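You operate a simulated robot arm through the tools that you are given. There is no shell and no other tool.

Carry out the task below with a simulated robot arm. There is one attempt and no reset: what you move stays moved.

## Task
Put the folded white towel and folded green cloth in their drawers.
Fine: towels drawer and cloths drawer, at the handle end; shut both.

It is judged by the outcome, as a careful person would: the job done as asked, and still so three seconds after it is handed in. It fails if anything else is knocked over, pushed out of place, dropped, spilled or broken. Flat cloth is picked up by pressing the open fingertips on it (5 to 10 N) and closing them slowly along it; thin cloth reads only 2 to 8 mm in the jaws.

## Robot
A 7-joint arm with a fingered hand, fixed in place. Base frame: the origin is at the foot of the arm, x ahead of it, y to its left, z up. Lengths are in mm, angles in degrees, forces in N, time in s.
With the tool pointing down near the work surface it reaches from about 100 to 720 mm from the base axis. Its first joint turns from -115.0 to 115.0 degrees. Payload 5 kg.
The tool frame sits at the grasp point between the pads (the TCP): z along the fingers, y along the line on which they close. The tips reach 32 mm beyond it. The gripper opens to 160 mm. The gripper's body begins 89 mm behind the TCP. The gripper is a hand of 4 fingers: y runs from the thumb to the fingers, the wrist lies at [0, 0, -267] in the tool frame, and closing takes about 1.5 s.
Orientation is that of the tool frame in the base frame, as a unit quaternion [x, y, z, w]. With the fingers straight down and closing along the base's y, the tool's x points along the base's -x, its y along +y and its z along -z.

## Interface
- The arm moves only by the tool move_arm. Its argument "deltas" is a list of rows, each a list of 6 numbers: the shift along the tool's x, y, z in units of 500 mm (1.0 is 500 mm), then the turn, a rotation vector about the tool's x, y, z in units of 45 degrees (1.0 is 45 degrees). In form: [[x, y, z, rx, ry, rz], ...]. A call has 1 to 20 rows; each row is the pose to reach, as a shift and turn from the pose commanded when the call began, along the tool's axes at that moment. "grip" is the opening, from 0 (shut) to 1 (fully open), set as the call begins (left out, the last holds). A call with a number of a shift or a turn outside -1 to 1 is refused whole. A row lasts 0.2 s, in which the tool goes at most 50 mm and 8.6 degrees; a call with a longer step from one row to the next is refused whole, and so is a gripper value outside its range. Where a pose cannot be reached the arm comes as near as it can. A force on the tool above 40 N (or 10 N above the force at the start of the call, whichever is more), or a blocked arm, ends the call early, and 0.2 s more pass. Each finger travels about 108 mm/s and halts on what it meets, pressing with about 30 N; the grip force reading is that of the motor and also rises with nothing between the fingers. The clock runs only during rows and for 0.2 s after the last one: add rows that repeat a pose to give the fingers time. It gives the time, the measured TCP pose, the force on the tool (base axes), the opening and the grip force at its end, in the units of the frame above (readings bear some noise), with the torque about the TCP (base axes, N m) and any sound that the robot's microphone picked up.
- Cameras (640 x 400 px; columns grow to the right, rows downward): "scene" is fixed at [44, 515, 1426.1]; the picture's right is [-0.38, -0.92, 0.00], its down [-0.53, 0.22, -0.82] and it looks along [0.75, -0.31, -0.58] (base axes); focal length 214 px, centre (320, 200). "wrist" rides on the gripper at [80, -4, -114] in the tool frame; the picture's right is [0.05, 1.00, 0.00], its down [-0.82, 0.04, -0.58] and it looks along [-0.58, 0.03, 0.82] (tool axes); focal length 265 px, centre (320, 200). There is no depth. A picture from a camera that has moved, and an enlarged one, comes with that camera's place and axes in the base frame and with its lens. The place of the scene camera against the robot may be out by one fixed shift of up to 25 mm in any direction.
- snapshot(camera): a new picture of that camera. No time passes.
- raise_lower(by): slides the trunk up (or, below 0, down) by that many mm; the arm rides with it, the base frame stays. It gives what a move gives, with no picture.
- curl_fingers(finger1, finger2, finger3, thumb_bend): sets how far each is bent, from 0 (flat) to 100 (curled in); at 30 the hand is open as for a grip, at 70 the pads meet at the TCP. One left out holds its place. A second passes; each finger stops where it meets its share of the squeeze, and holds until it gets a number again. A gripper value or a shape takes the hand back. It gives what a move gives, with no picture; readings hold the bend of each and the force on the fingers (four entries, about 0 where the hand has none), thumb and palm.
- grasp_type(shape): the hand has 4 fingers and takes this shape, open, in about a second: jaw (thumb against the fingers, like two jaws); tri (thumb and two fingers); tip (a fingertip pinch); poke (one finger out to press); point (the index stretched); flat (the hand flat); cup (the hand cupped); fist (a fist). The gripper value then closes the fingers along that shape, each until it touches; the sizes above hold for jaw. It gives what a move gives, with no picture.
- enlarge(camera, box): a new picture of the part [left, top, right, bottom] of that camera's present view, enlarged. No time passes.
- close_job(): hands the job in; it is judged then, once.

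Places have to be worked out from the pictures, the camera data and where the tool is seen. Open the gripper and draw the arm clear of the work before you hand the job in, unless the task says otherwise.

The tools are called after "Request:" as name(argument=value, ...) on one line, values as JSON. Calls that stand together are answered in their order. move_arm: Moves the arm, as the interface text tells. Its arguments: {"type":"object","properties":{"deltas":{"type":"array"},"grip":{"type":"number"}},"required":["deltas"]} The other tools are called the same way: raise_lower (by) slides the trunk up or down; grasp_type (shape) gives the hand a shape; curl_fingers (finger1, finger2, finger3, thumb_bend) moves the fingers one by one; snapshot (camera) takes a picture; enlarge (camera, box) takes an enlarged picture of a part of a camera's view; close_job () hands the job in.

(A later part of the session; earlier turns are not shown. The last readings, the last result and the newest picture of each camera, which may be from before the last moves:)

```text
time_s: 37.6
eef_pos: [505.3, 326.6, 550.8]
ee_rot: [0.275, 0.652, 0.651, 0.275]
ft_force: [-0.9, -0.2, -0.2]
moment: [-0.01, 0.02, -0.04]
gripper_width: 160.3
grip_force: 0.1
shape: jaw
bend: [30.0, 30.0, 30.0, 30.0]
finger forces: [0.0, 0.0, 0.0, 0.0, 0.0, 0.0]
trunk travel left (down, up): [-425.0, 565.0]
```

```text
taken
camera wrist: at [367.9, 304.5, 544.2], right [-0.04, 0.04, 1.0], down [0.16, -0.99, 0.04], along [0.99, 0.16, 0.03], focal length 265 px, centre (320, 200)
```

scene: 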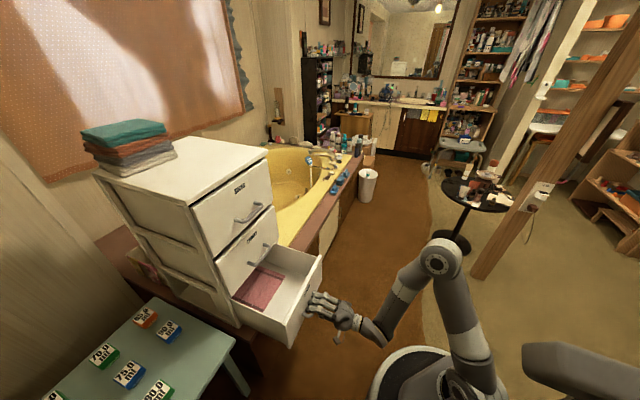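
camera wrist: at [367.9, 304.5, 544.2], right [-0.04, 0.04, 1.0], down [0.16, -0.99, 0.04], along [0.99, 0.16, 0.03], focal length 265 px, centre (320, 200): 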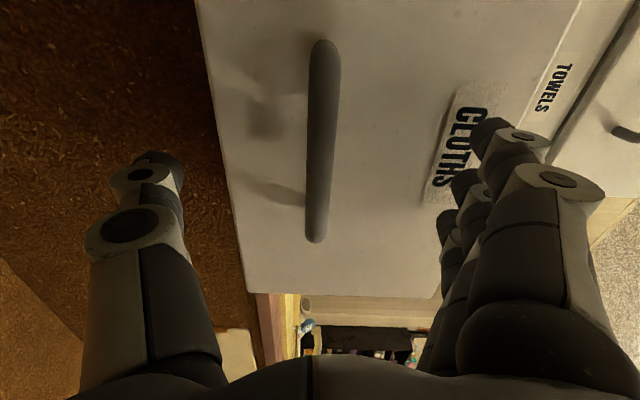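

The shoulder is now about 210 mm higher relative to the hand. I'll close behind the bar again and pull another 55 mm.

Request:
move_arm(deltas=[[0, 0, 0.006, 0, 0, 0], [0, 0, 0.006, 0, 0, 0], [0, 0, 0.006, 0, 0, 0], [0, 0, 0.006, 0, 0, 0], [0, 0, 0.006, 0, 0, 0], [0, 0, 0.006, 0, 0, 0], [0, 0, 0.006, 0, 0, 0], [0, 0, 0.006, 0, 0, 0]], grip=0)

Request:
move_arm(deltas=[[0, 0, -0.02, 0, 0, 0], [0, 0, -0.04, 0, 0, 0], [0, 0, -0.06, 0, 0, 0], [0, 0, -0.08, 0, 0, 0], [0, 0, -0.1, 0, 0, 0], [0, 0, -0.12, 0, 0, 0]])

Request:
snapshot(camera="scene")

Request:
snapshot(camera="wrist")

```text
time_s: 39.4
eef_pos: [508.0, 328.8, 548.7]
ee_rot: [0.275, 0.652, 0.651, 0.274]
ft_force: [-0.4, 1.7, -1.9]
moment: [0.02, -0.18, -0.17]
gripper_width: 0.0
grip_force: 29.9
shape: jaw
bend: [67.0, 68.0, 71.0, 71.0]
finger forces: [6.6, 7.3, 10.0, 0.1, 24.7, 0.0]
trunk travel left (down, up): [-425.0, 565.0]
```

```text
time_s: 40.9
eef_pos: [467.4, 289.1, 549.2]
ee_rot: [0.273, 0.652, 0.651, 0.276]
ft_force: [18.7, 21.7, -8.5]
moment: [-0.08, -0.1, -0.13]
gripper_width: 0.0
grip_force: 29.7
shape: jaw
bend: [66.0, 66.0, 71.0, 71.0]
finger forces: [10.0, 9.8, 8.0, 0.0, 29.5, 0.0]
trunk travel left (down, up): [-425.0, 565.0]
stopped in row 6: the force on the tool passed its limit at 47 N (the readings are from after the stop); the commanded pose is now the measured one
```

```text
taken
```

scene: 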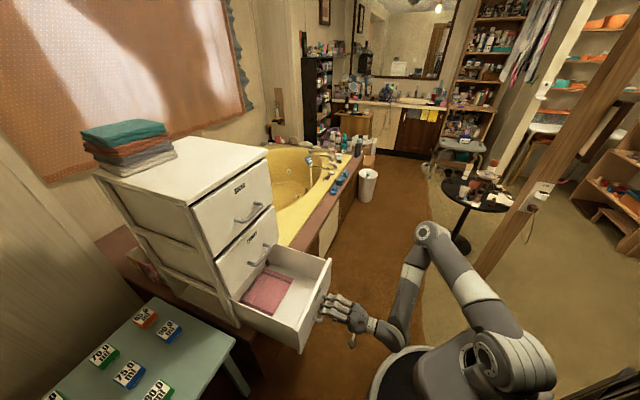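

```text
taken
camera wrist: at [330.1, 268.2, 543.6], right [-0.04, 0.04, 1.0], down [0.15, -0.99, 0.04], along [0.99, 0.16, 0.03], focal length 265 px, centre (320, 200)
```

wrist: 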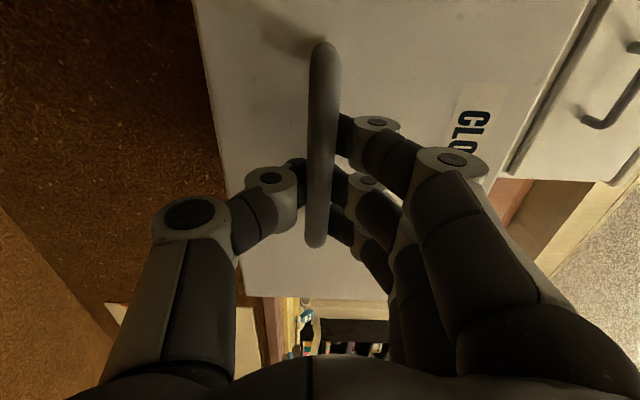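

The drawer is at its stop, open about 260 mm. I'll open the jaw and draw the hand back.

Request:
move_arm(deltas=[[0, 0, 0, 0, 0, 0], [0, 0, 0, 0, 0, 0], [0, 0, 0, 0, 0, 0], [0, 0, 0, 0, 0, 0], [0, 0, 0, 0, 0, 0], [0, 0, 0, 0, 0, 0], [0, 0, 0, 0, 0, 0], [0, 0, 0, 0, 0, 0]], grip=0.6)

Request:
move_arm(deltas=[[0, 0, -0.04, 0, 0, 0], [0, 0, -0.08, 0, 0, 0], [0, 0, -0.12, 0, 0, 0]])

Request:
snapshot(camera="wrist")

Request:
snapshot(camera="scene")

```text
time_s: 42.7
eef_pos: [466.2, 288.3, 549.8]
ee_rot: [0.274, 0.651, 0.652, 0.277]
ft_force: [0.2, 0.1, 0.1]
moment: [-0.03, 0.01, 0.01]
gripper_width: 95.9
grip_force: 0.1
shape: jaw
bend: [71.0, 71.0, 71.0, 69.0]
finger forces: [0.0, 0.0, 0.0, 0.0, 0.1, 0.1]
trunk travel left (down, up): [-425.0, 565.0]
```

```text
time_s: 43.5
eef_pos: [424.7, 247.8, 551.4]
ee_rot: [0.273, 0.651, 0.652, 0.276]
ft_force: [-0.6, -0.6, 0.1]
moment: [0.01, -0.02, 0.01]
gripper_width: 95.5
grip_force: 0.1
shape: jaw
bend: [71.0, 71.0, 71.0, 69.0]
finger forces: [0.0, 0.0, 0.0, 0.0, 0.0, 0.0]
trunk travel left (down, up): [-425.0, 565.0]
```

```text
taken
camera wrist: at [286.0, 226.0, 545.0], right [-0.04, 0.04, 1.0], down [0.15, -0.99, 0.04], along [0.99, 0.16, 0.04], focal length 265 px, centre (320, 200)
```

wrist: 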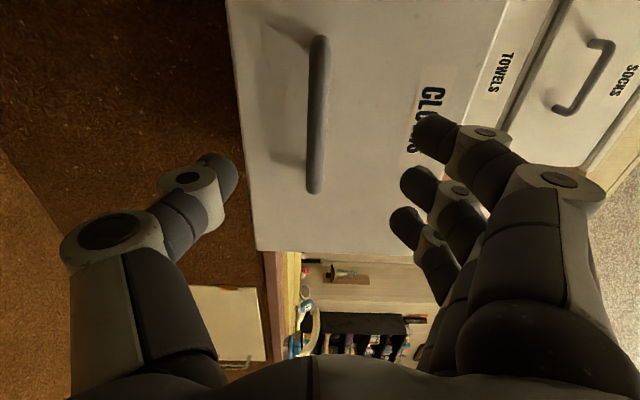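

```text
taken
```

scene: 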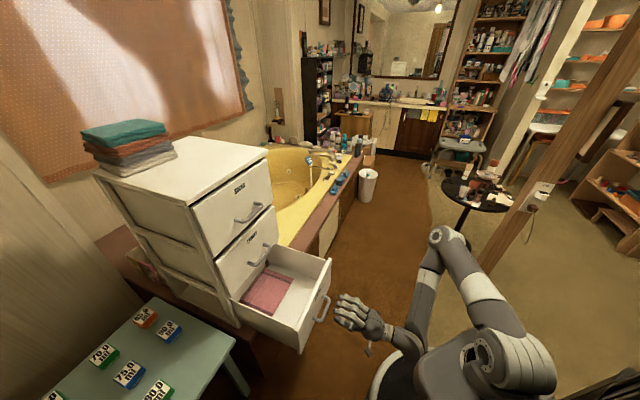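

The hand is free of the handle. I'll look at the open drawer's interior.

Request:
enlarge(camera="scene", box=[210, 230, 340, 360])

```text
3.08 times, centred on (275, 295) of scene
camera zoom: at [44.0, 515.0, 1426.1], right [-0.38, -0.92, 0.0], down [-0.53, 0.22, -0.82], along [0.75, -0.31, -0.58], focal length 660 px, centre (458, -92)
```

zoom: 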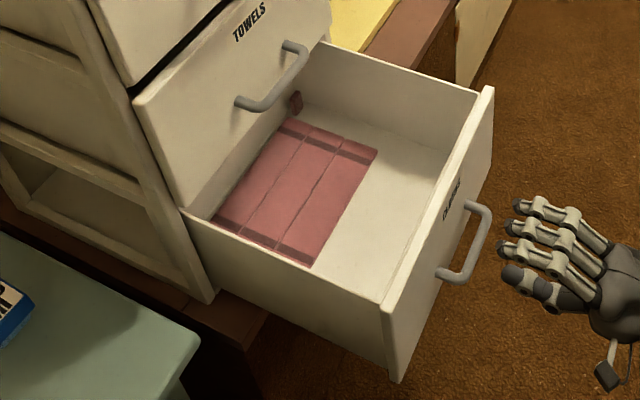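

Inside the drawer the free strip runs from about D 603 (front panel) to D 767 (pink cloth), so I'll place the green cloth centred near (562,404). Now I'll raise the trunk and go for the green cloth.

Request:
raise_lower(by=400)

Request:
raise_lower(by=160)

Request:
move_arm(deltas=[[0, 0.05, 0, 0, 0, -0.18], [0, 0.1, 0, 0, 0, -0.36], [0, 0.15, 0, 0, 0, -0.54], [0, 0.2, 0, 0, 0, -0.72], [0, 0.25, 0, 0, 0, -0.9], [0, 0.3, 0, 0, 0, -1.0]], grip=0.6)

```text
time_s: 47.3
eef_pos: [424.3, 247.4, 950.8]
ee_rot: [0.274, 0.651, 0.652, 0.277]
ft_force: [-0.3, 0.0, -0.5]
moment: [-0.02, 0.0, -0.01]
gripper_width: 95.8
grip_force: 0.0
shape: jaw
bend: [71.0, 71.0, 71.0, 69.0]
finger forces: [0.0, 0.0, 0.0, 0.0, 0.0, 0.0]
trunk travel left (down, up): [-825.0, 165.0]
```

```text
time_s: 49.1
eef_pos: [423.8, 248.0, 1110.5]
ee_rot: [0.273, 0.651, 0.652, 0.276]
ft_force: [-0.8, 0.7, 0.2]
moment: [0.02, 0.01, -0.01]
gripper_width: 95.9
grip_force: 0.0
shape: jaw
bend: [71.0, 71.0, 71.0, 69.0]
finger forces: [0.0, 0.1, 0.1, 0.0, 0.0, 0.0]
trunk travel left (down, up): [-985.0, 5.0]
```

```text
time_s: 50.5
eef_pos: [488.5, 263.3, 1212.4]
ee_rot: [0.004, 0.705, 0.496, 0.506]
ft_force: [-0.2, 0.4, 0.5]
moment: [-0.02, 0.01, -0.04]
gripper_width: 95.7
grip_force: 0.1
shape: jaw
bend: [71.0, 71.0, 71.0, 69.0]
finger forces: [0.0, 0.0, 0.0, 0.0, 0.0, 0.1]
out of reach, approached as far as the arm can: row 2, 3, 4, 5, 6
trunk travel left (down, up): [-985.0, 5.0]
```

The arm was at its near limit there; I'll move forward along the tool while finishing the turn to a horizontal jaw.

Request:
move_arm(deltas=[[0, 0, 0.08, 0, 0, -0.17], [0, 0, 0.16, 0, 0, -0.34], [0, 0, 0.24, 0, 0, -0.51], [0, 0, 0.32, 0, 0, -0.68], [0, 0, 0.4, 0, 0, -0.85], [0, 0, 0.44, 0, 0, -1.0]])

Request:
snapshot(camera="scene")

```text
time_s: 51.9
eef_pos: [648.9, 420.8, 1210.8]
ee_rot: [-0.268, 0.653, 0.265, 0.657]
ft_force: [0.5, -0.3, 0.4]
moment: [-0.01, -0.01, 0.02]
gripper_width: 96.0
grip_force: 0.1
shape: jaw
bend: [71.0, 71.0, 71.0, 69.0]
finger forces: [0.1, 0.0, 0.0, 0.0, 0.0, 0.1]
trunk travel left (down, up): [-985.0, 5.0]
```

```text
taken
```

scene: 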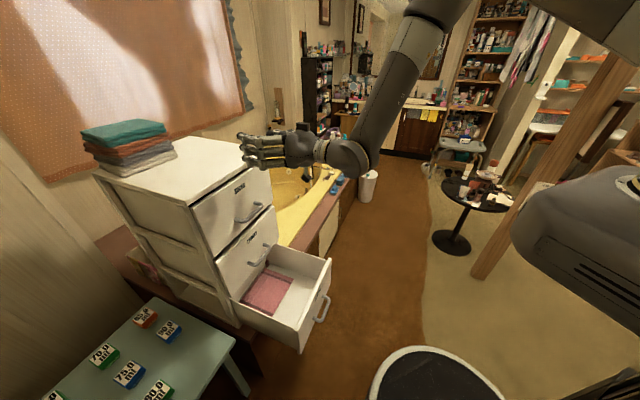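

The hand is level with the jaw horizontal at D≈758. I'll raise it 120 mm and tilt it 45° downward.

Request:
move_arm(deltas=[[-0.04, 0, 0, 0, 0.17, 0], [-0.08, 0, 0, 0, 0.34, 0], [-0.12, 0, 0, 0, 0.51, 0], [-0.16, 0, 0, 0, 0.68, 0], [-0.2, 0, 0, 0, 0.85, 0], [-0.24, 0, 0, 0, 1.0, 0]])

Request:
snapshot(camera="wrist")

```text
time_s: 53.3
eef_pos: [647.9, 417.5, 1332.6]
ee_rot: [-0.348, 0.855, 0.143, 0.357]
ft_force: [-0.7, -0.3, 0.4]
moment: [0.03, -0.02, 0.01]
gripper_width: 95.8
grip_force: 0.1
shape: jaw
bend: [71.0, 71.0, 71.0, 69.0]
finger forces: [0.1, 0.0, 0.0, 0.0, 0.0, 0.0]
trunk travel left (down, up): [-985.0, 5.0]
```

```text
taken
camera wrist: at [551.8, 318.8, 1354.8], right [-0.72, 0.69, -0.04], down [0.09, 0.15, 0.99], along [0.69, 0.71, -0.17], focal length 265 px, centre (320, 200)
```

wrist: 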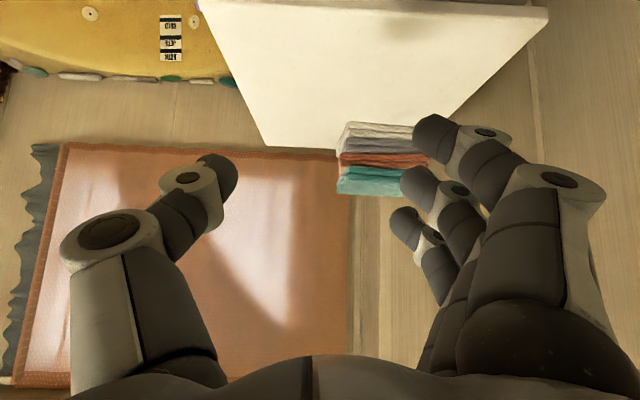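

I'll move over the pile at this height (tips about 70 mm above the top) to test the reach at 45° tilt.

Request:
move_arm(deltas=[[-0.05, 0.0266, 0.0504, 0, 0, 0], [-0.1, 0.0532, 0.1008, 0, 0, 0], [-0.15, 0.0798, 0.1512, 0, 0, 0], [-0.2, 0.1064, 0.2016, 0, 0, 0], [-0.25, 0.133, 0.252, 0, 0, 0], [-0.3, 0.1596, 0.3024, 0, 0, 0], [-0.35, 0.1862, 0.3528, 0, 0, 0], [-0.4, 0.2128, 0.4032, 0, 0, 0], [-0.45, 0.2394, 0.4536, 0, 0, 0], [-0.5, 0.266, 0.504, 0, 0, 0]])

Request:
snapshot(camera="wrist")

Request:
snapshot(camera="scene")

```text
time_s: 55.5
eef_pos: [746.8, 676.3, 1314.6]
ee_rot: [-0.348, 0.856, 0.142, 0.356]
ft_force: [-0.1, -0.1, -0.4]
moment: [-0.02, -0.03, -0.05]
gripper_width: 96.0
grip_force: 0.0
shape: jaw
bend: [71.0, 71.0, 71.0, 69.0]
finger forces: [0.1, 0.0, 0.0, 0.0, 0.0, 0.0]
out of reach, approached as far as the arm can: row 7, 8, 9, 10
trunk travel left (down, up): [-985.0, 5.0]
```

```text
taken
camera wrist: at [651.5, 577.2, 1337.6], right [-0.72, 0.69, -0.04], down [0.09, 0.15, 0.98], along [0.69, 0.71, -0.17], focal length 265 px, centre (320, 200)
```

wrist: 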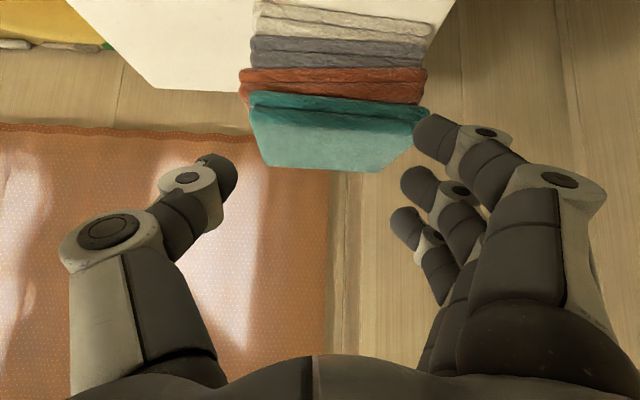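

```text
taken
```

scene: 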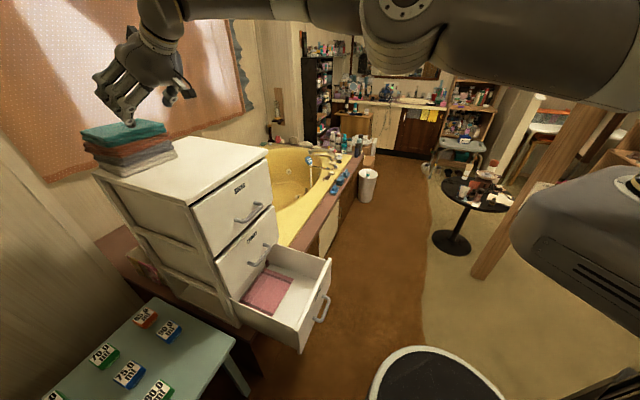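

At 45° tilt the limit is about r≈1007, so only a shallow hand angle can reach the pile's front edge (r≈1084). I'll back off 200 mm and look at what the other hand shapes give.

Request:
move_arm(deltas=[[0.0563, 0, -0.0568, 0, 0, 0], [0.1126, 0, -0.1136, 0, 0, 0], [0.169, 0, -0.1704, 0, 0, 0], [0.2253, 0, -0.2272, 0, 0, 0], [0.2816, 0, -0.284, 0, 0, 0]])

Request:
grasp_type(shape="flat")

Request:
snapshot(camera="wrist")

Request:
snapshot(camera="scene")

Request:
grasp_type(shape="point")

Request:
snapshot(camera="wrist")

Request:
snapshot(camera="scene")

```text
time_s: 56.7
eef_pos: [601.0, 529.6, 1320.4]
ee_rot: [-0.348, 0.855, 0.143, 0.357]
ft_force: [0.0, 0.4, -0.1]
moment: [0.03, -0.03, 0.03]
gripper_width: 96.1
grip_force: 0.1
shape: jaw
bend: [71.0, 71.0, 71.0, 69.0]
finger forces: [0.0, 0.1, 0.1, 0.0, 0.0, 0.0]
trunk travel left (down, up): [-985.0, 5.0]
```

```text
time_s: 57.6
eef_pos: [601.8, 529.2, 1319.3]
ee_rot: [-0.348, 0.855, 0.143, 0.357]
ft_force: [0.4, 1.2, -1.2]
moment: [0.01, -0.01, -0.01]
gripper_width: 152.3
grip_force: 0.0
shape: flat
bend: [13.0, 0.0, 13.0, 22.0]
finger forces: [0.0, 0.0, 0.0, 0.0, 0.0, 0.0]
trunk travel left (down, up): [-985.0, 5.0]
```

```text
taken
camera wrist: at [506.4, 431.1, 1340.7], right [-0.72, 0.69, -0.04], down [0.09, 0.15, 0.99], along [0.69, 0.71, -0.17], focal length 265 px, centre (320, 200)
```

wrist: 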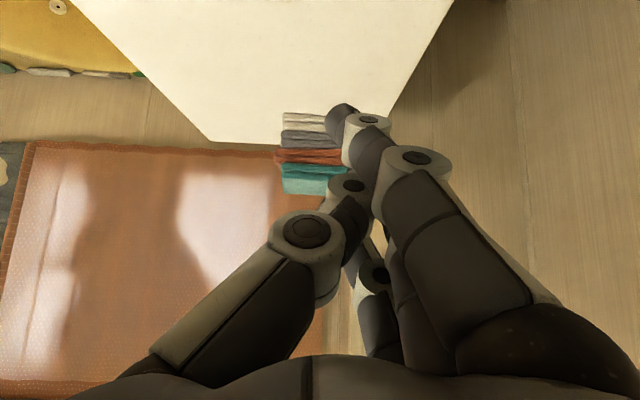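

```text
taken
```

scene: 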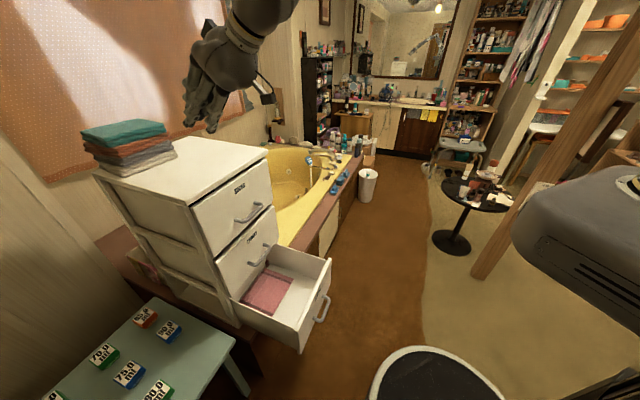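

```text
time_s: 58.5
eef_pos: [601.6, 530.5, 1317.8]
ee_rot: [-0.348, 0.855, 0.143, 0.356]
ft_force: [-0.5, 0.5, -0.4]
moment: [0.01, -0.01, -0.05]
gripper_width: 0.1
grip_force: 0.0
shape: point
bend: [29.0, 49.0, 96.0, 48.0]
finger forces: [0.1, 0.1, 0.1, 0.0, 0.0, 0.0]
trunk travel left (down, up): [-985.0, 5.0]
```

```text
taken
camera wrist: at [506.6, 431.1, 1340.7], right [-0.72, 0.69, -0.04], down [0.09, 0.15, 0.99], along [0.69, 0.71, -0.17], focal length 265 px, centre (320, 200)
```

wrist: 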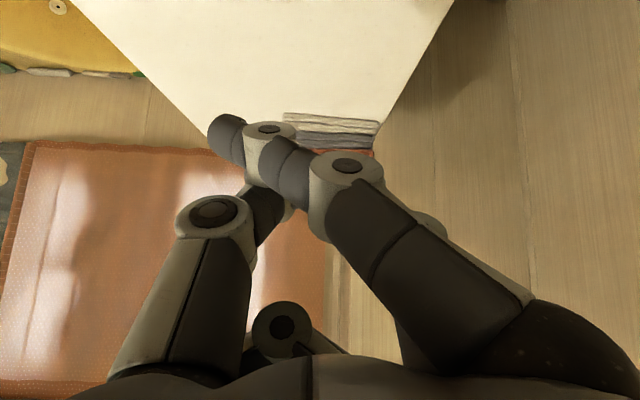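

```text
taken
```

scene: 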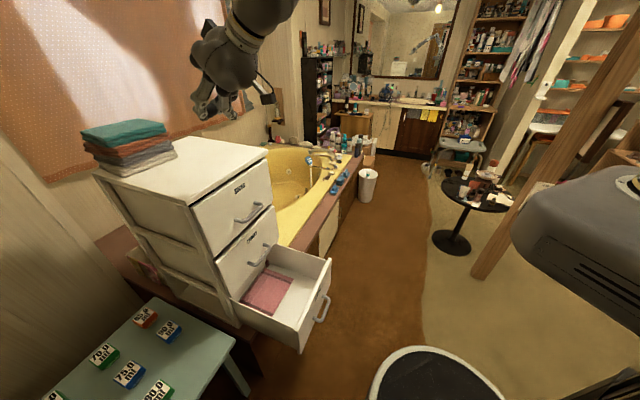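

The flat and point shapes don't add useful reach. I'll go back to the jaw shape, tilt to about 20° below horizontal and move forward above the pile.

Request:
grasp_type(shape="jaw")

Request:
move_arm(deltas=[[-0.0563, 0, 0.0568, 0, -0.111, 0], [-0.1126, 0, 0.1136, 0, -0.222, 0], [-0.169, 0, 0.1704, 0, -0.333, 0], [-0.2253, 0, 0.2272, 0, -0.444, 0], [-0.2816, 0, 0.284, 0, -0.556, 0]], grip=0.5)

Request:
snapshot(camera="wrist")

Request:
snapshot(camera="scene")

```text
time_s: 59.4
eef_pos: [602.9, 529.7, 1318.1]
ee_rot: [-0.348, 0.855, 0.143, 0.357]
ft_force: [-0.3, -0.2, 0.2]
moment: [-0.03, 0.02, 0.0]
gripper_width: 159.8
grip_force: 0.1
shape: jaw
bend: [30.0, 30.0, 30.0, 30.0]
finger forces: [0.1, 0.0, 0.0, 0.1, 0.0, 0.0]
trunk travel left (down, up): [-985.0, 5.0]
```

```text
time_s: 60.6
eef_pos: [750.6, 673.6, 1317.1]
ee_rot: [-0.308, 0.758, 0.214, 0.534]
ft_force: [0.2, 0.4, 0.4]
moment: [-0.01, 0.0, 0.02]
gripper_width: 80.8
grip_force: 0.1
shape: jaw
bend: [72.0, 72.0, 72.0, 70.0]
finger forces: [0.0, 0.0, 0.0, 0.1, 0.1, 0.0]
trunk travel left (down, up): [-985.0, 5.0]
```

```text
taken
camera wrist: at [655.6, 576.5, 1278.2], right [-0.71, 0.7, -0.05], down [-0.22, -0.15, 0.96], along [0.67, 0.69, 0.27], focal length 265 px, centre (320, 200)
```

wrist: 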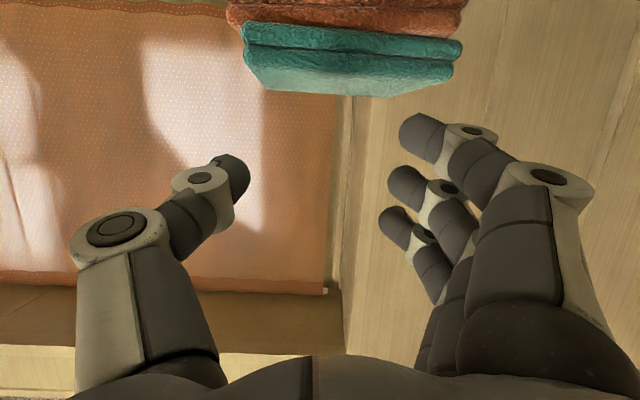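

```text
taken
```

scene: 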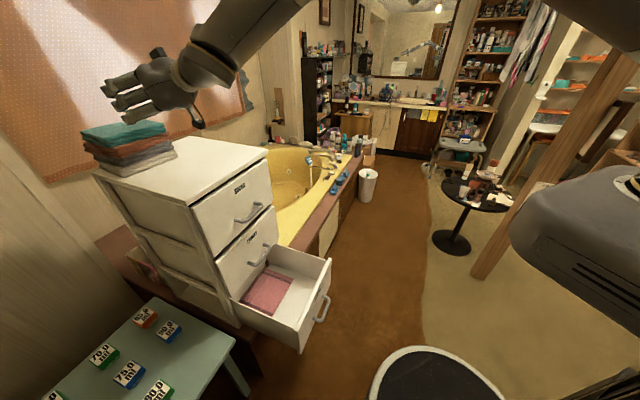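

From this view the green cloth spans about D 1065–1203 and lat −45 to 100. I'll advance to put the fingertips over its front half and come down 35 mm.

Request:
move_arm(deltas=[[-0.0254, 0.0135, 0.0706, 0, 0, 0], [-0.0508, 0.027, 0.1412, 0, 0, 0], [-0.0178, 0.027, 0.1531, 0, 0, 0], [0.0152, 0.027, 0.165, 0, 0, 0]])

Request:
snapshot(camera="wrist")

Request:
enlarge(camera="scene", box=[60, 60, 220, 190])

```text
time_s: 61.3
eef_pos: [793.9, 705.0, 1292.3]
ee_rot: [-0.319, 0.774, 0.172, 0.52]
ft_force: [-1.1, -0.8, 5.0]
moment: [0.11, 0.17, 0.0]
gripper_width: 79.5
grip_force: 0.0
shape: jaw
bend: [73.0, 72.0, 72.0, 70.0]
finger forces: [5.6, 0.0, 0.1, 0.1, 0.1, 0.0]
trunk travel left (down, up): [-985.0, 5.0]
stopped in row 3: the force on the tool passed its limit at 48 N (the readings are from after the stop); the commanded pose is now the measured one
```

```text
taken
camera wrist: at [696.5, 609.7, 1263.0], right [-0.68, 0.72, -0.11], down [-0.22, -0.06, 0.97], along [0.7, 0.69, 0.2], focal length 265 px, centre (320, 200)
```

wrist: 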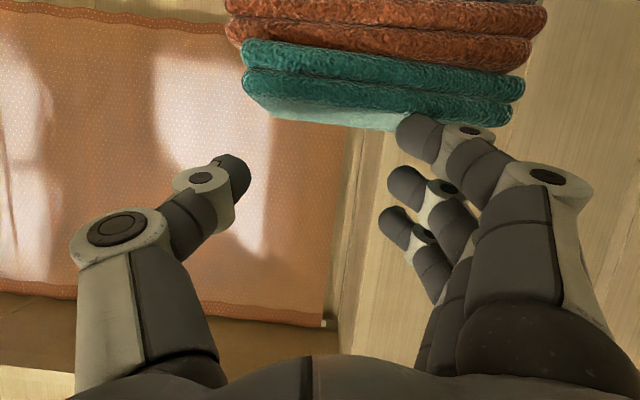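

```text
3.08 times, centred on (140, 125) of scene
camera zoom: at [44.0, 515.0, 1426.1], right [-0.38, -0.92, 0.0], down [-0.53, 0.22, -0.82], along [0.75, -0.31, -0.58], focal length 660 px, centre (874, 431)
```

zoom: 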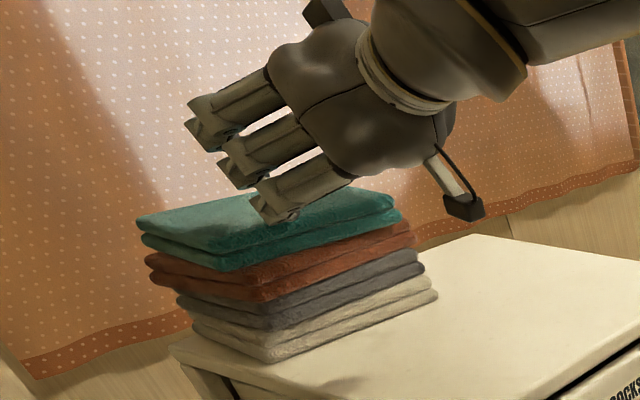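

The lowest finger touched the cloth early because the three fingers stack vertically in this orientation. It seems to have moved nothing, so I'll lift off, back away and check the pile.

Request:
move_arm(deltas=[[-0.055, -0.004, -0.024, 0, 0, 0], [-0.11, -0.008, -0.048, 0, 0, 0], [-0.07, -0.011, -0.14, 0, 0, 0], [-0.029, -0.015, -0.231, 0, 0, 0], [0.011, -0.018, -0.322, 0, 0, 0]])

Request:
enlarge(camera="scene", box=[70, 110, 198, 190])

```text
refused: row 3 steps farther than a row can; nothing moved
```

```text
5.00 times, centred on (134, 150) of scene
camera zoom: at [44.0, 515.0, 1426.1], right [-0.38, -0.92, 0.0], down [-0.53, 0.22, -0.82], along [0.75, -0.31, -0.58], focal length 1072 px, centre (1250, 450)
```

zoom: 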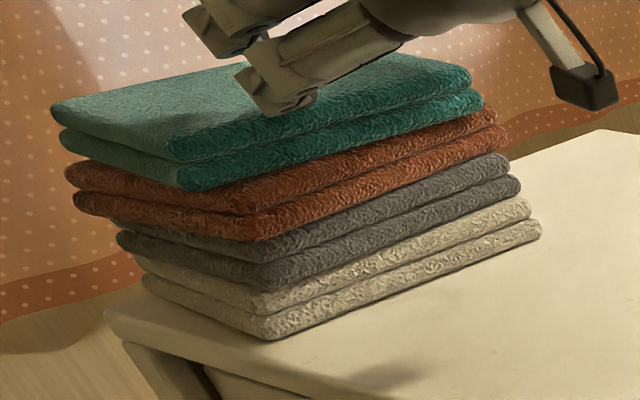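

The pile is unchanged. I'll retreat with smaller steps.

Request:
move_arm(deltas=[[-0.055, -0.004, -0.024, 0, 0, 0], [-0.11, -0.008, -0.048, 0, 0, 0], [-0.08, -0.01, -0.12, 0, 0, 0], [-0.05, -0.013, -0.19, 0, 0, 0], [-0.02, -0.015, -0.26, 0, 0, 0], [0.011, -0.018, -0.33, 0, 0, 0]])

```text
time_s: 62.7
eef_pos: [684.8, 598.6, 1354.4]
ee_rot: [-0.319, 0.774, 0.174, 0.519]
ft_force: [0.0, -0.4, -1.0]
moment: [0.0, -0.01, -0.02]
gripper_width: 80.0
grip_force: 0.1
shape: jaw
bend: [72.0, 72.0, 72.0, 70.0]
finger forces: [0.1, 0.1, 0.0, 0.0, 0.1, 0.1]
trunk travel left (down, up): [-985.0, 5.0]
```

Now I'll rotate to fingers-over-thumb (jaw vertical), tilted about 15° down, in two calls.

Request:
move_arm(deltas=[[0, 0, 0, -0.0167, -0.008, 0.165], [0, 0, 0, -0.0333, -0.016, 0.33], [0, 0, 0, -0.05, -0.024, 0.495], [0, 0, 0, -0.0667, -0.032, 0.66], [0, 0, 0, -0.0833, -0.04, 0.825], [0, 0, 0, -0.1, -0.048, 0.99]])

Request:
move_arm(deltas=[[0, 0, 0, -0.0167, -0.008, 0.165], [0, 0, 0, -0.0333, -0.016, 0.33], [0, 0, 0, -0.05, -0.024, 0.495], [0, 0, 0, -0.0667, -0.032, 0.66], [0, 0, 0, -0.0833, -0.04, 0.825], [0, 0, 0, -0.1, -0.048, 0.99]])

Request:
curl_fingers(thumb_bend=100, finger1=60, finger2=60, finger3=60)

Request:
snapshot(camera="wrist")

Request:
snapshot(camera="scene")

```text
time_s: 64.1
eef_pos: [684.5, 599.8, 1351.3]
ee_rot: [-0.017, 0.82, 0.392, 0.417]
ft_force: [-0.3, -0.1, -1.4]
moment: [0.0, 0.03, -0.02]
gripper_width: 80.1
grip_force: 0.1
shape: jaw
bend: [72.0, 72.0, 72.0, 70.0]
finger forces: [0.0, 0.0, 0.0, 0.0, 0.1, 0.1]
trunk travel left (down, up): [-985.0, 5.0]
```

```text
time_s: 65.5
eef_pos: [684.3, 599.9, 1351.6]
ee_rot: [0.286, 0.743, 0.552, 0.25]
ft_force: [-0.1, 0.0, 0.3]
moment: [-0.02, 0.01, -0.01]
gripper_width: 79.8
grip_force: 0.0
shape: jaw
bend: [72.0, 72.0, 72.0, 70.0]
finger forces: [0.1, 0.1, 0.0, 0.0, 0.0, 0.0]
trunk travel left (down, up): [-985.0, 5.0]
```

```text
time_s: 66.5
eef_pos: [684.5, 599.5, 1351.5]
ee_rot: [0.285, 0.742, 0.552, 0.251]
ft_force: [0.8, -0.4, 0.2]
moment: [0.01, -0.01, 0.01]
gripper_width: 44.2
grip_force: 0.0
shape: fingers
bend: [60.0, 59.0, 60.0, 98.0]
finger forces: [0.0, 0.1, 0.1, 0.0, 0.0, 0.1]
trunk travel left (down, up): [-985.0, 5.0]
```

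```text
taken
camera wrist: at [548.0, 578.0, 1372.2], right [0.11, 0.26, 0.96], down [0.19, -0.95, 0.24], along [0.98, 0.16, -0.16], focal length 265 px, centre (320, 200)
```

wrist: 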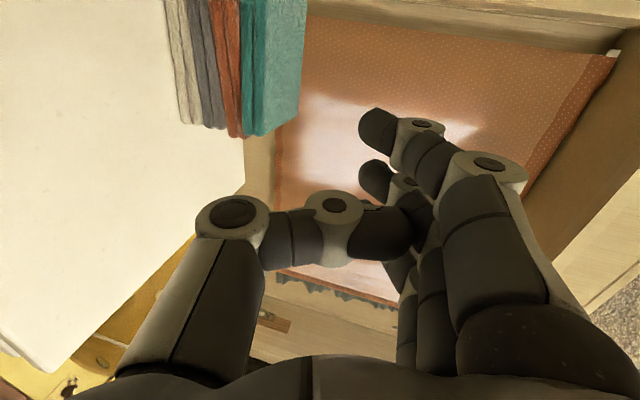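

```text
taken
```

scene: 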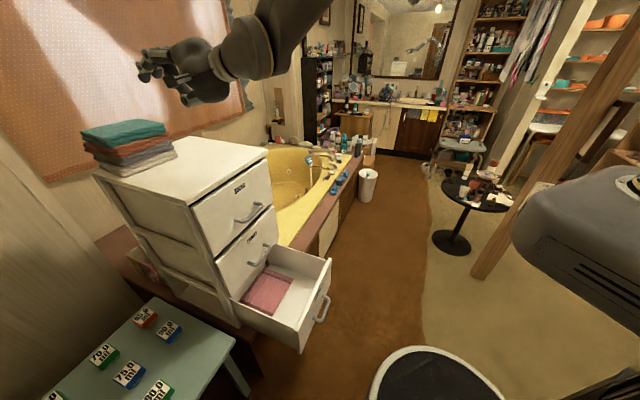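

The thumb tucks in behind the fingertips. I'll tilt to about 30°, keeping the fingers level side by side, and approach to D≈1040 above the pile front.

Request:
move_arm(deltas=[[0.009, 0.008, 0.066, 0.083, 0, 0.019], [0.0185, 0.015, 0.132, 0.167, 0, 0.038], [0.028, 0.023, 0.198, 0.25, 0, 0.057], [0.037, 0.03, 0.264, 0.333, 0, 0.076]])

Request:
snapshot(camera="wrist")

Request:
enlarge(camera="scene", box=[60, 50, 220, 190])

```text
time_s: 67.5
eef_pos: [766.7, 705.7, 1327.8]
ee_rot: [0.336, 0.801, 0.456, 0.195]
ft_force: [0.4, 1.1, 1.5]
moment: [-0.09, 0.11, 0.01]
gripper_width: 44.5
grip_force: 0.1
shape: fingers
bend: [60.0, 59.0, 60.0, 98.0]
finger forces: [0.1, 0.0, 0.1, 0.1, 0.1, 0.1]
trunk travel left (down, up): [-985.0, 5.0]
```

```text
taken
camera wrist: at [637.6, 694.9, 1381.3], right [0.33, 0.39, 0.86], down [0.23, -0.92, 0.33], along [0.92, 0.09, -0.39], focal length 265 px, centre (320, 200)
```

wrist: 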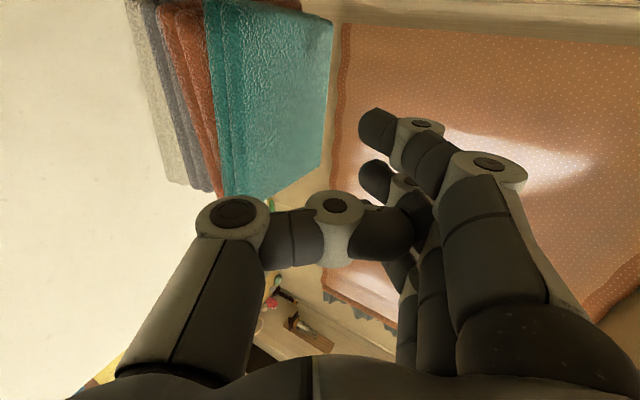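

```text
2.86 times, centred on (140, 120) of scene
camera zoom: at [44.0, 515.0, 1426.1], right [-0.38, -0.92, 0.0], down [-0.53, 0.22, -0.82], along [0.75, -0.31, -0.58], focal length 613 px, centre (834, 429)
```

zoom: 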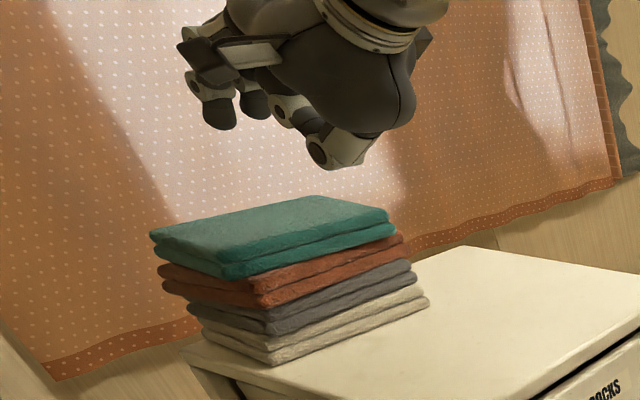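

I'll enlarge this wrist view to fix the green cloth's corners better before pressing.

Request:
enlarge(camera="wrist", box=[120, 0, 350, 210])

```text
1.90 times, centred on (235, 105) of wrist
camera zoom: at [637.6, 694.9, 1381.3], right [0.33, 0.39, 0.86], down [0.23, -0.92, 0.33], along [0.92, 0.09, -0.39], focal length 506 px, centre (482, 381)
```

zoom: 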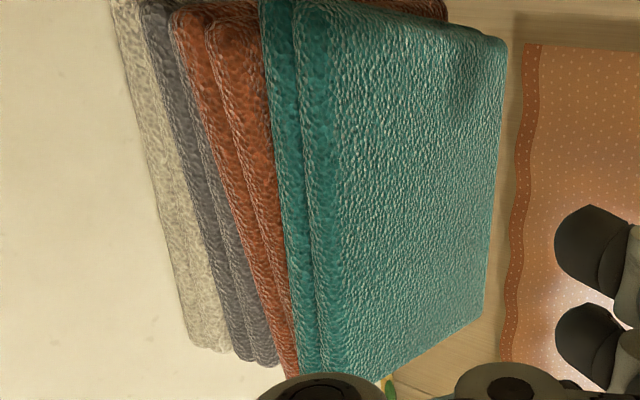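

I now place the green cloth at D 1080–1200 and lat −50 to 98, with its top at z≈1240. I'll move forward and come down to about 35 mm above it.

Request:
move_arm(deltas=[[0.016, 0.0427, 0.0724, 0, 0, 0], [0.016, 0.009, 0.092, 0, 0, 0], [0.016, -0.026, 0.113, 0, 0, 0], [0.016, -0.0607, 0.1334, 0, 0, 0]])

Request:
snapshot(camera="wrist")

Request:
enlarge(camera="scene", box=[60, 50, 220, 190])

```text
time_s: 68.5
eef_pos: [766.3, 723.3, 1302.2]
ee_rot: [0.338, 0.799, 0.457, 0.195]
ft_force: [0.2, 0.8, 0.0]
moment: [0.0, 0.07, 0.03]
gripper_width: 45.0
grip_force: 0.1
shape: fingers
bend: [60.0, 59.0, 60.0, 99.0]
finger forces: [0.0, 0.0, 0.0, 0.1, 0.1, 0.0]
out of reach, approached as far as the arm can: row 1, 2, 3, 4
trunk travel left (down, up): [-985.0, 5.0]
```

```text
taken
camera wrist: at [638.2, 711.1, 1355.9], right [0.32, 0.39, 0.86], down [0.22, -0.92, 0.33], along [0.92, 0.09, -0.39], focal length 265 px, centre (320, 200)
```

wrist: 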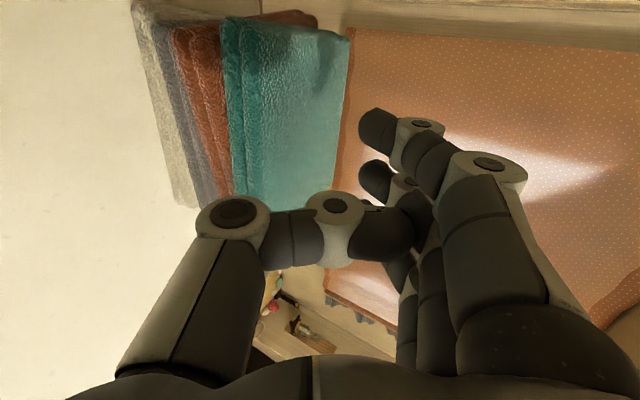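

```text
2.86 times, centred on (140, 120) of scene
camera zoom: at [44.0, 515.0, 1426.1], right [-0.38, -0.92, 0.0], down [-0.53, 0.22, -0.82], along [0.75, -0.31, -0.58], focal length 613 px, centre (834, 429)
```

zoom: 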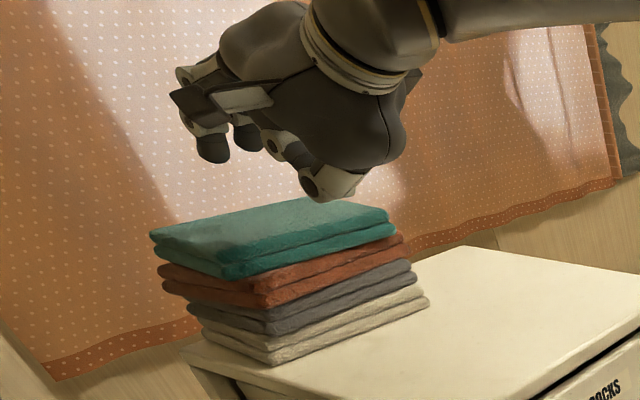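

The arm is fully stretched here: I compute a wrist reach of about 825 mm, with the shoulder at z≈1397 when the trunk is at the top. A shallower 15° tilt with the shoulder lowered to wrist height reaches furthest, so I'll back off, re-tilt and lower the trunk 100 mm.

Request:
move_arm(deltas=[[0, -0.03, -0.07, -0.08, 0, 0], [0, -0.06, -0.14, -0.16, 0, 0], [0, -0.09, -0.21, -0.25, 0, 0], [0, -0.12, -0.28, -0.345, 0, 0]])

Request:
raise_lower(by=-100)

Request:
snapshot(camera="wrist")

```text
time_s: 69.5
eef_pos: [659.1, 615.6, 1324.6]
ee_rot: [0.309, 0.729, 0.563, 0.238]
ft_force: [0.5, -0.1, 0.0]
moment: [-0.01, -0.02, 0.02]
gripper_width: 44.8
grip_force: 0.0
shape: fingers
bend: [60.0, 59.0, 60.0, 99.0]
finger forces: [0.1, 0.0, 0.0, 0.0, 0.0, 0.0]
trunk travel left (down, up): [-985.0, 5.0]
```

```text
time_s: 70.8
eef_pos: [659.5, 617.7, 1221.9]
ee_rot: [0.308, 0.73, 0.561, 0.239]
ft_force: [0.3, -0.9, -0.3]
moment: [0.01, 0.02, -0.01]
gripper_width: 44.8
grip_force: 0.0
shape: fingers
bend: [60.0, 59.0, 60.0, 99.0]
finger forces: [0.0, 0.1, 0.0, 0.0, 0.1, 0.0]
trunk travel left (down, up): [-885.0, 105.0]
```

```text
taken
camera wrist: at [523.9, 597.7, 1245.8], right [0.15, 0.22, 0.97], down [0.17, -0.97, 0.19], along [0.97, 0.14, -0.18], focal length 265 px, centre (320, 200)
```

wrist: 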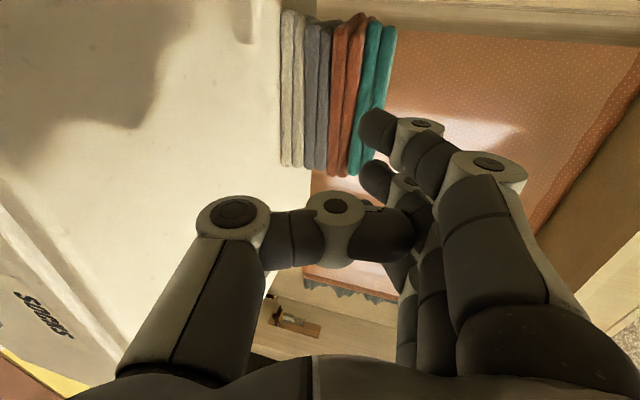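

The view confirms the green cloth at z 1213–1241, with its front edge near D 1085. I'll rise 40 mm and move forward to D≈1083 above it.

Request:
move_arm(deltas=[[-0.008, 0.0772, -0.0204, 0, 0, 0], [-0.008, 0.1002, 0.0666, 0, 0, 0], [-0.008, 0.1233, 0.1536, 0, 0, 0], [-0.008, 0.1463, 0.2405, 0, 0, 0], [-0.008, 0.1694, 0.3275, 0, 0, 0]])

Request:
snapshot(camera="wrist")

Request:
enlarge(camera="scene", box=[60, 50, 220, 190])

```text
time_s: 72.1
eef_pos: [789.5, 714.1, 1224.5]
ee_rot: [0.325, 0.752, 0.524, 0.234]
ft_force: [-9.7, -2.7, 20.4]
moment: [0.59, -0.72, 0.18]
gripper_width: 48.3
grip_force: 10.0
shape: fingers
bend: [57.0, 58.0, 58.0, 100.0]
finger forces: [7.8, 5.9, 7.3, 0.0, 0.0, 0.1]
trunk travel left (down, up): [-885.0, 105.0]
stopped in row 5: the force on the tool passed its limit at 50 N (the readings are from after the stop); the commanded pose is now the measured one
```

```text
taken
camera wrist: at [655.0, 699.9, 1257.2], right [0.21, 0.28, 0.94], down [0.17, -0.95, 0.25], along [0.96, 0.1, -0.24], focal length 265 px, centre (320, 200)
```

wrist: 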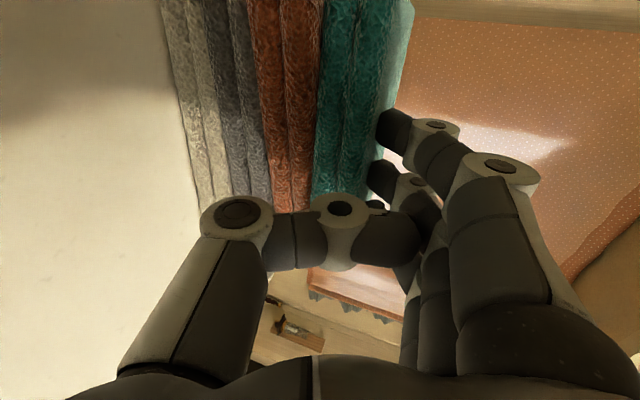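

```text
2.86 times, centred on (140, 120) of scene
camera zoom: at [44.0, 515.0, 1426.1], right [-0.38, -0.92, 0.0], down [-0.53, 0.22, -0.82], along [0.75, -0.31, -0.58], focal length 613 px, centre (834, 429)
```

zoom: 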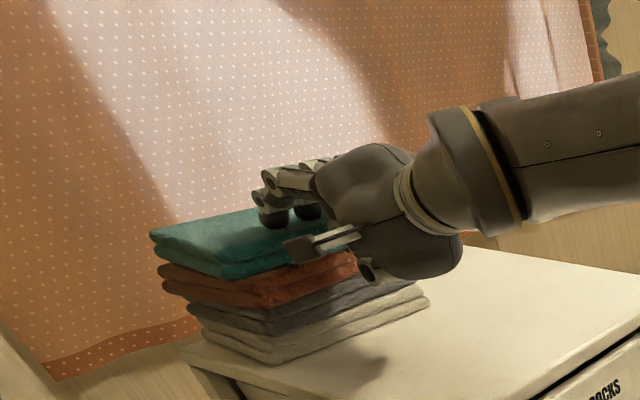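

The arm sagged near full stretch and the fingertips are now resting on the green cloth with about 20 N; the pile hasn't shifted. I'll try dragging it toward me by 12 mm and compare.

Request:
move_arm(deltas=[[-0.0002, -0.0027, -0.0075, 0, 0, 0], [-0.0004, -0.0055, -0.015, 0, 0, 0], [-0.0006, -0.0082, -0.0226, 0, 0, 0]])

Request:
snapshot(camera="wrist")

Request:
enlarge(camera="scene", box=[60, 50, 220, 190])

```text
time_s: 72.9
eef_pos: [782.9, 706.4, 1218.1]
ee_rot: [0.327, 0.754, 0.52, 0.233]
ft_force: [4.4, 10.7, 23.3]
moment: [0.38, -0.61, 0.21]
gripper_width: 50.8
grip_force: 11.7
shape: fingers
bend: [52.0, 52.0, 53.0, 100.0]
finger forces: [8.0, 7.9, 7.7, 0.0, 0.1, 0.0]
trunk travel left (down, up): [-885.0, 105.0]
```

```text
taken
camera wrist: at [648.3, 691.4, 1251.4], right [0.21, 0.28, 0.93], down [0.16, -0.95, 0.25], along [0.96, 0.1, -0.25], focal length 265 px, centre (320, 200)
```

wrist: 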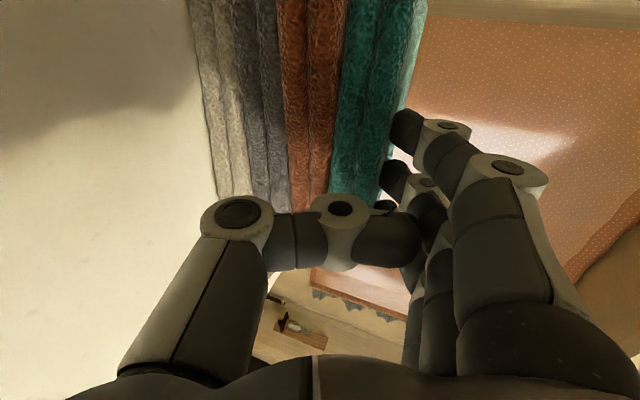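

```text
2.86 times, centred on (140, 120) of scene
camera zoom: at [44.0, 515.0, 1426.1], right [-0.38, -0.92, 0.0], down [-0.53, 0.22, -0.82], along [0.75, -0.31, -0.58], focal length 613 px, centre (834, 429)
```

zoom: 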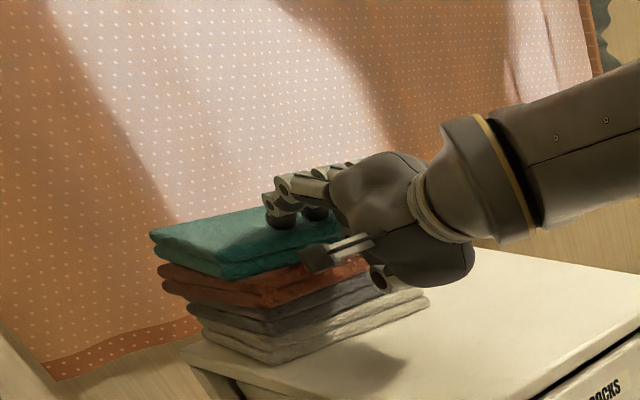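

The horizontal drag force is about 11 N against 23 N of press, and the cloth hasn't slid yet. I'll continue pulling back another 20 mm in small steps.

Request:
move_arm(deltas=[[-0.0003, -0.0037, -0.01, 0, 0, 0], [-0.0006, -0.0073, -0.02, 0, 0, 0], [-0.0009, -0.011, -0.03, 0, 0, 0], [-0.0011, -0.0146, -0.04, 0, 0, 0]])

Request:
snapshot(camera="wrist")

Request:
enlarge(camera="scene", box=[60, 50, 220, 190])

```text
time_s: 73.9
eef_pos: [770.2, 689.7, 1217.5]
ee_rot: [0.327, 0.754, 0.521, 0.231]
ft_force: [12.1, 9.7, 22.4]
moment: [0.39, -0.42, 0.0]
gripper_width: 50.9
grip_force: 11.1
shape: fingers
bend: [52.0, 52.0, 52.0, 100.0]
finger forces: [7.5, 7.5, 7.4, 0.1, 0.1, 0.0]
trunk travel left (down, up): [-885.0, 105.0]
```

```text
taken
camera wrist: at [635.5, 676.0, 1251.1], right [0.22, 0.28, 0.93], down [0.16, -0.95, 0.25], along [0.96, 0.1, -0.25], focal length 265 px, centre (320, 200)
```

wrist: 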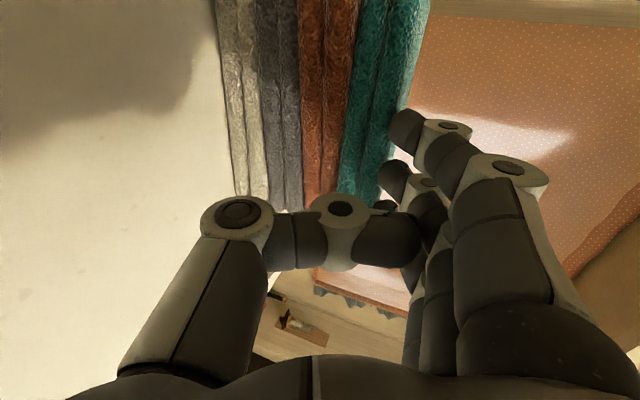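

```text
2.86 times, centred on (140, 120) of scene
camera zoom: at [44.0, 515.0, 1426.1], right [-0.38, -0.92, 0.0], down [-0.53, 0.22, -0.82], along [0.75, -0.31, -0.58], focal length 613 px, centre (834, 429)
```

zoom: 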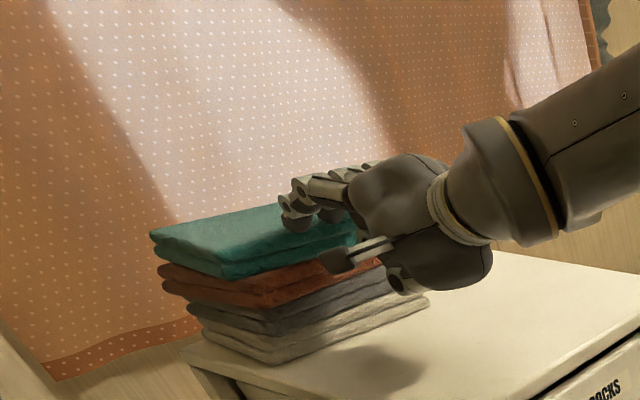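

The fingers slip and the cloth stays put, so dragging from above doesn't work. The cloth is about 148 mm wide, just under the 160 mm jaw, so I can grip it by its two side edges from the front with thumb and lowest finger. I'll lift off and back away first.

Request:
move_arm(deltas=[[0, 0.0375, -0.014, 0, 0, 0], [0, 0.075, -0.028, 0, 0, 0], [-0.002, 0.047, -0.103, 0, 0, 0], [-0.004, 0.019, -0.178, 0, 0, 0], [-0.006, -0.009, -0.253, 0, 0, 0]])

Request:
snapshot(camera="wrist")

Request:
enlarge(camera="scene", box=[70, 110, 198, 190])

```text
time_s: 75.1
eef_pos: [678.9, 605.3, 1257.5]
ee_rot: [0.328, 0.755, 0.518, 0.232]
ft_force: [0.0, -1.2, -0.5]
moment: [-0.01, 0.03, 0.0]
gripper_width: 46.8
grip_force: 0.1
shape: fingers
bend: [60.0, 58.0, 60.0, 100.0]
finger forces: [0.0, 0.1, 0.1, 0.1, 0.1, 0.0]
trunk travel left (down, up): [-885.0, 105.0]
```

```text
taken
camera wrist: at [545.4, 591.3, 1292.1], right [0.22, 0.29, 0.93], down [0.17, -0.95, 0.25], along [0.96, 0.1, -0.26], focal length 265 px, centre (320, 200)
```

wrist: 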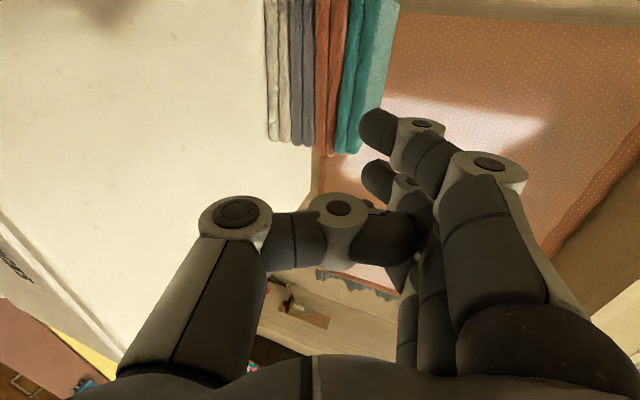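

```text
5.00 times, centred on (134, 150) of scene
camera zoom: at [44.0, 515.0, 1426.1], right [-0.38, -0.92, 0.0], down [-0.53, 0.22, -0.82], along [0.75, -0.31, -0.58], focal length 1072 px, centre (1250, 450)
```

zoom: 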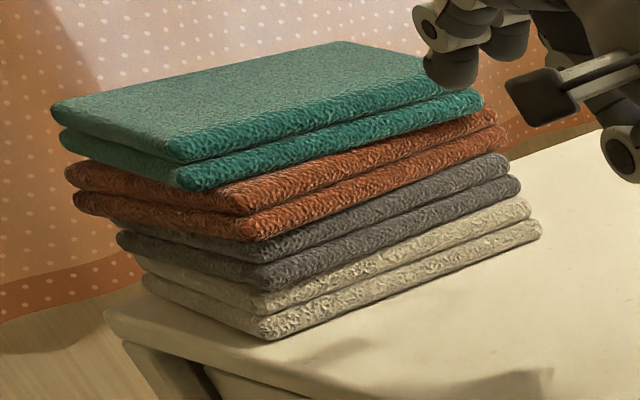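

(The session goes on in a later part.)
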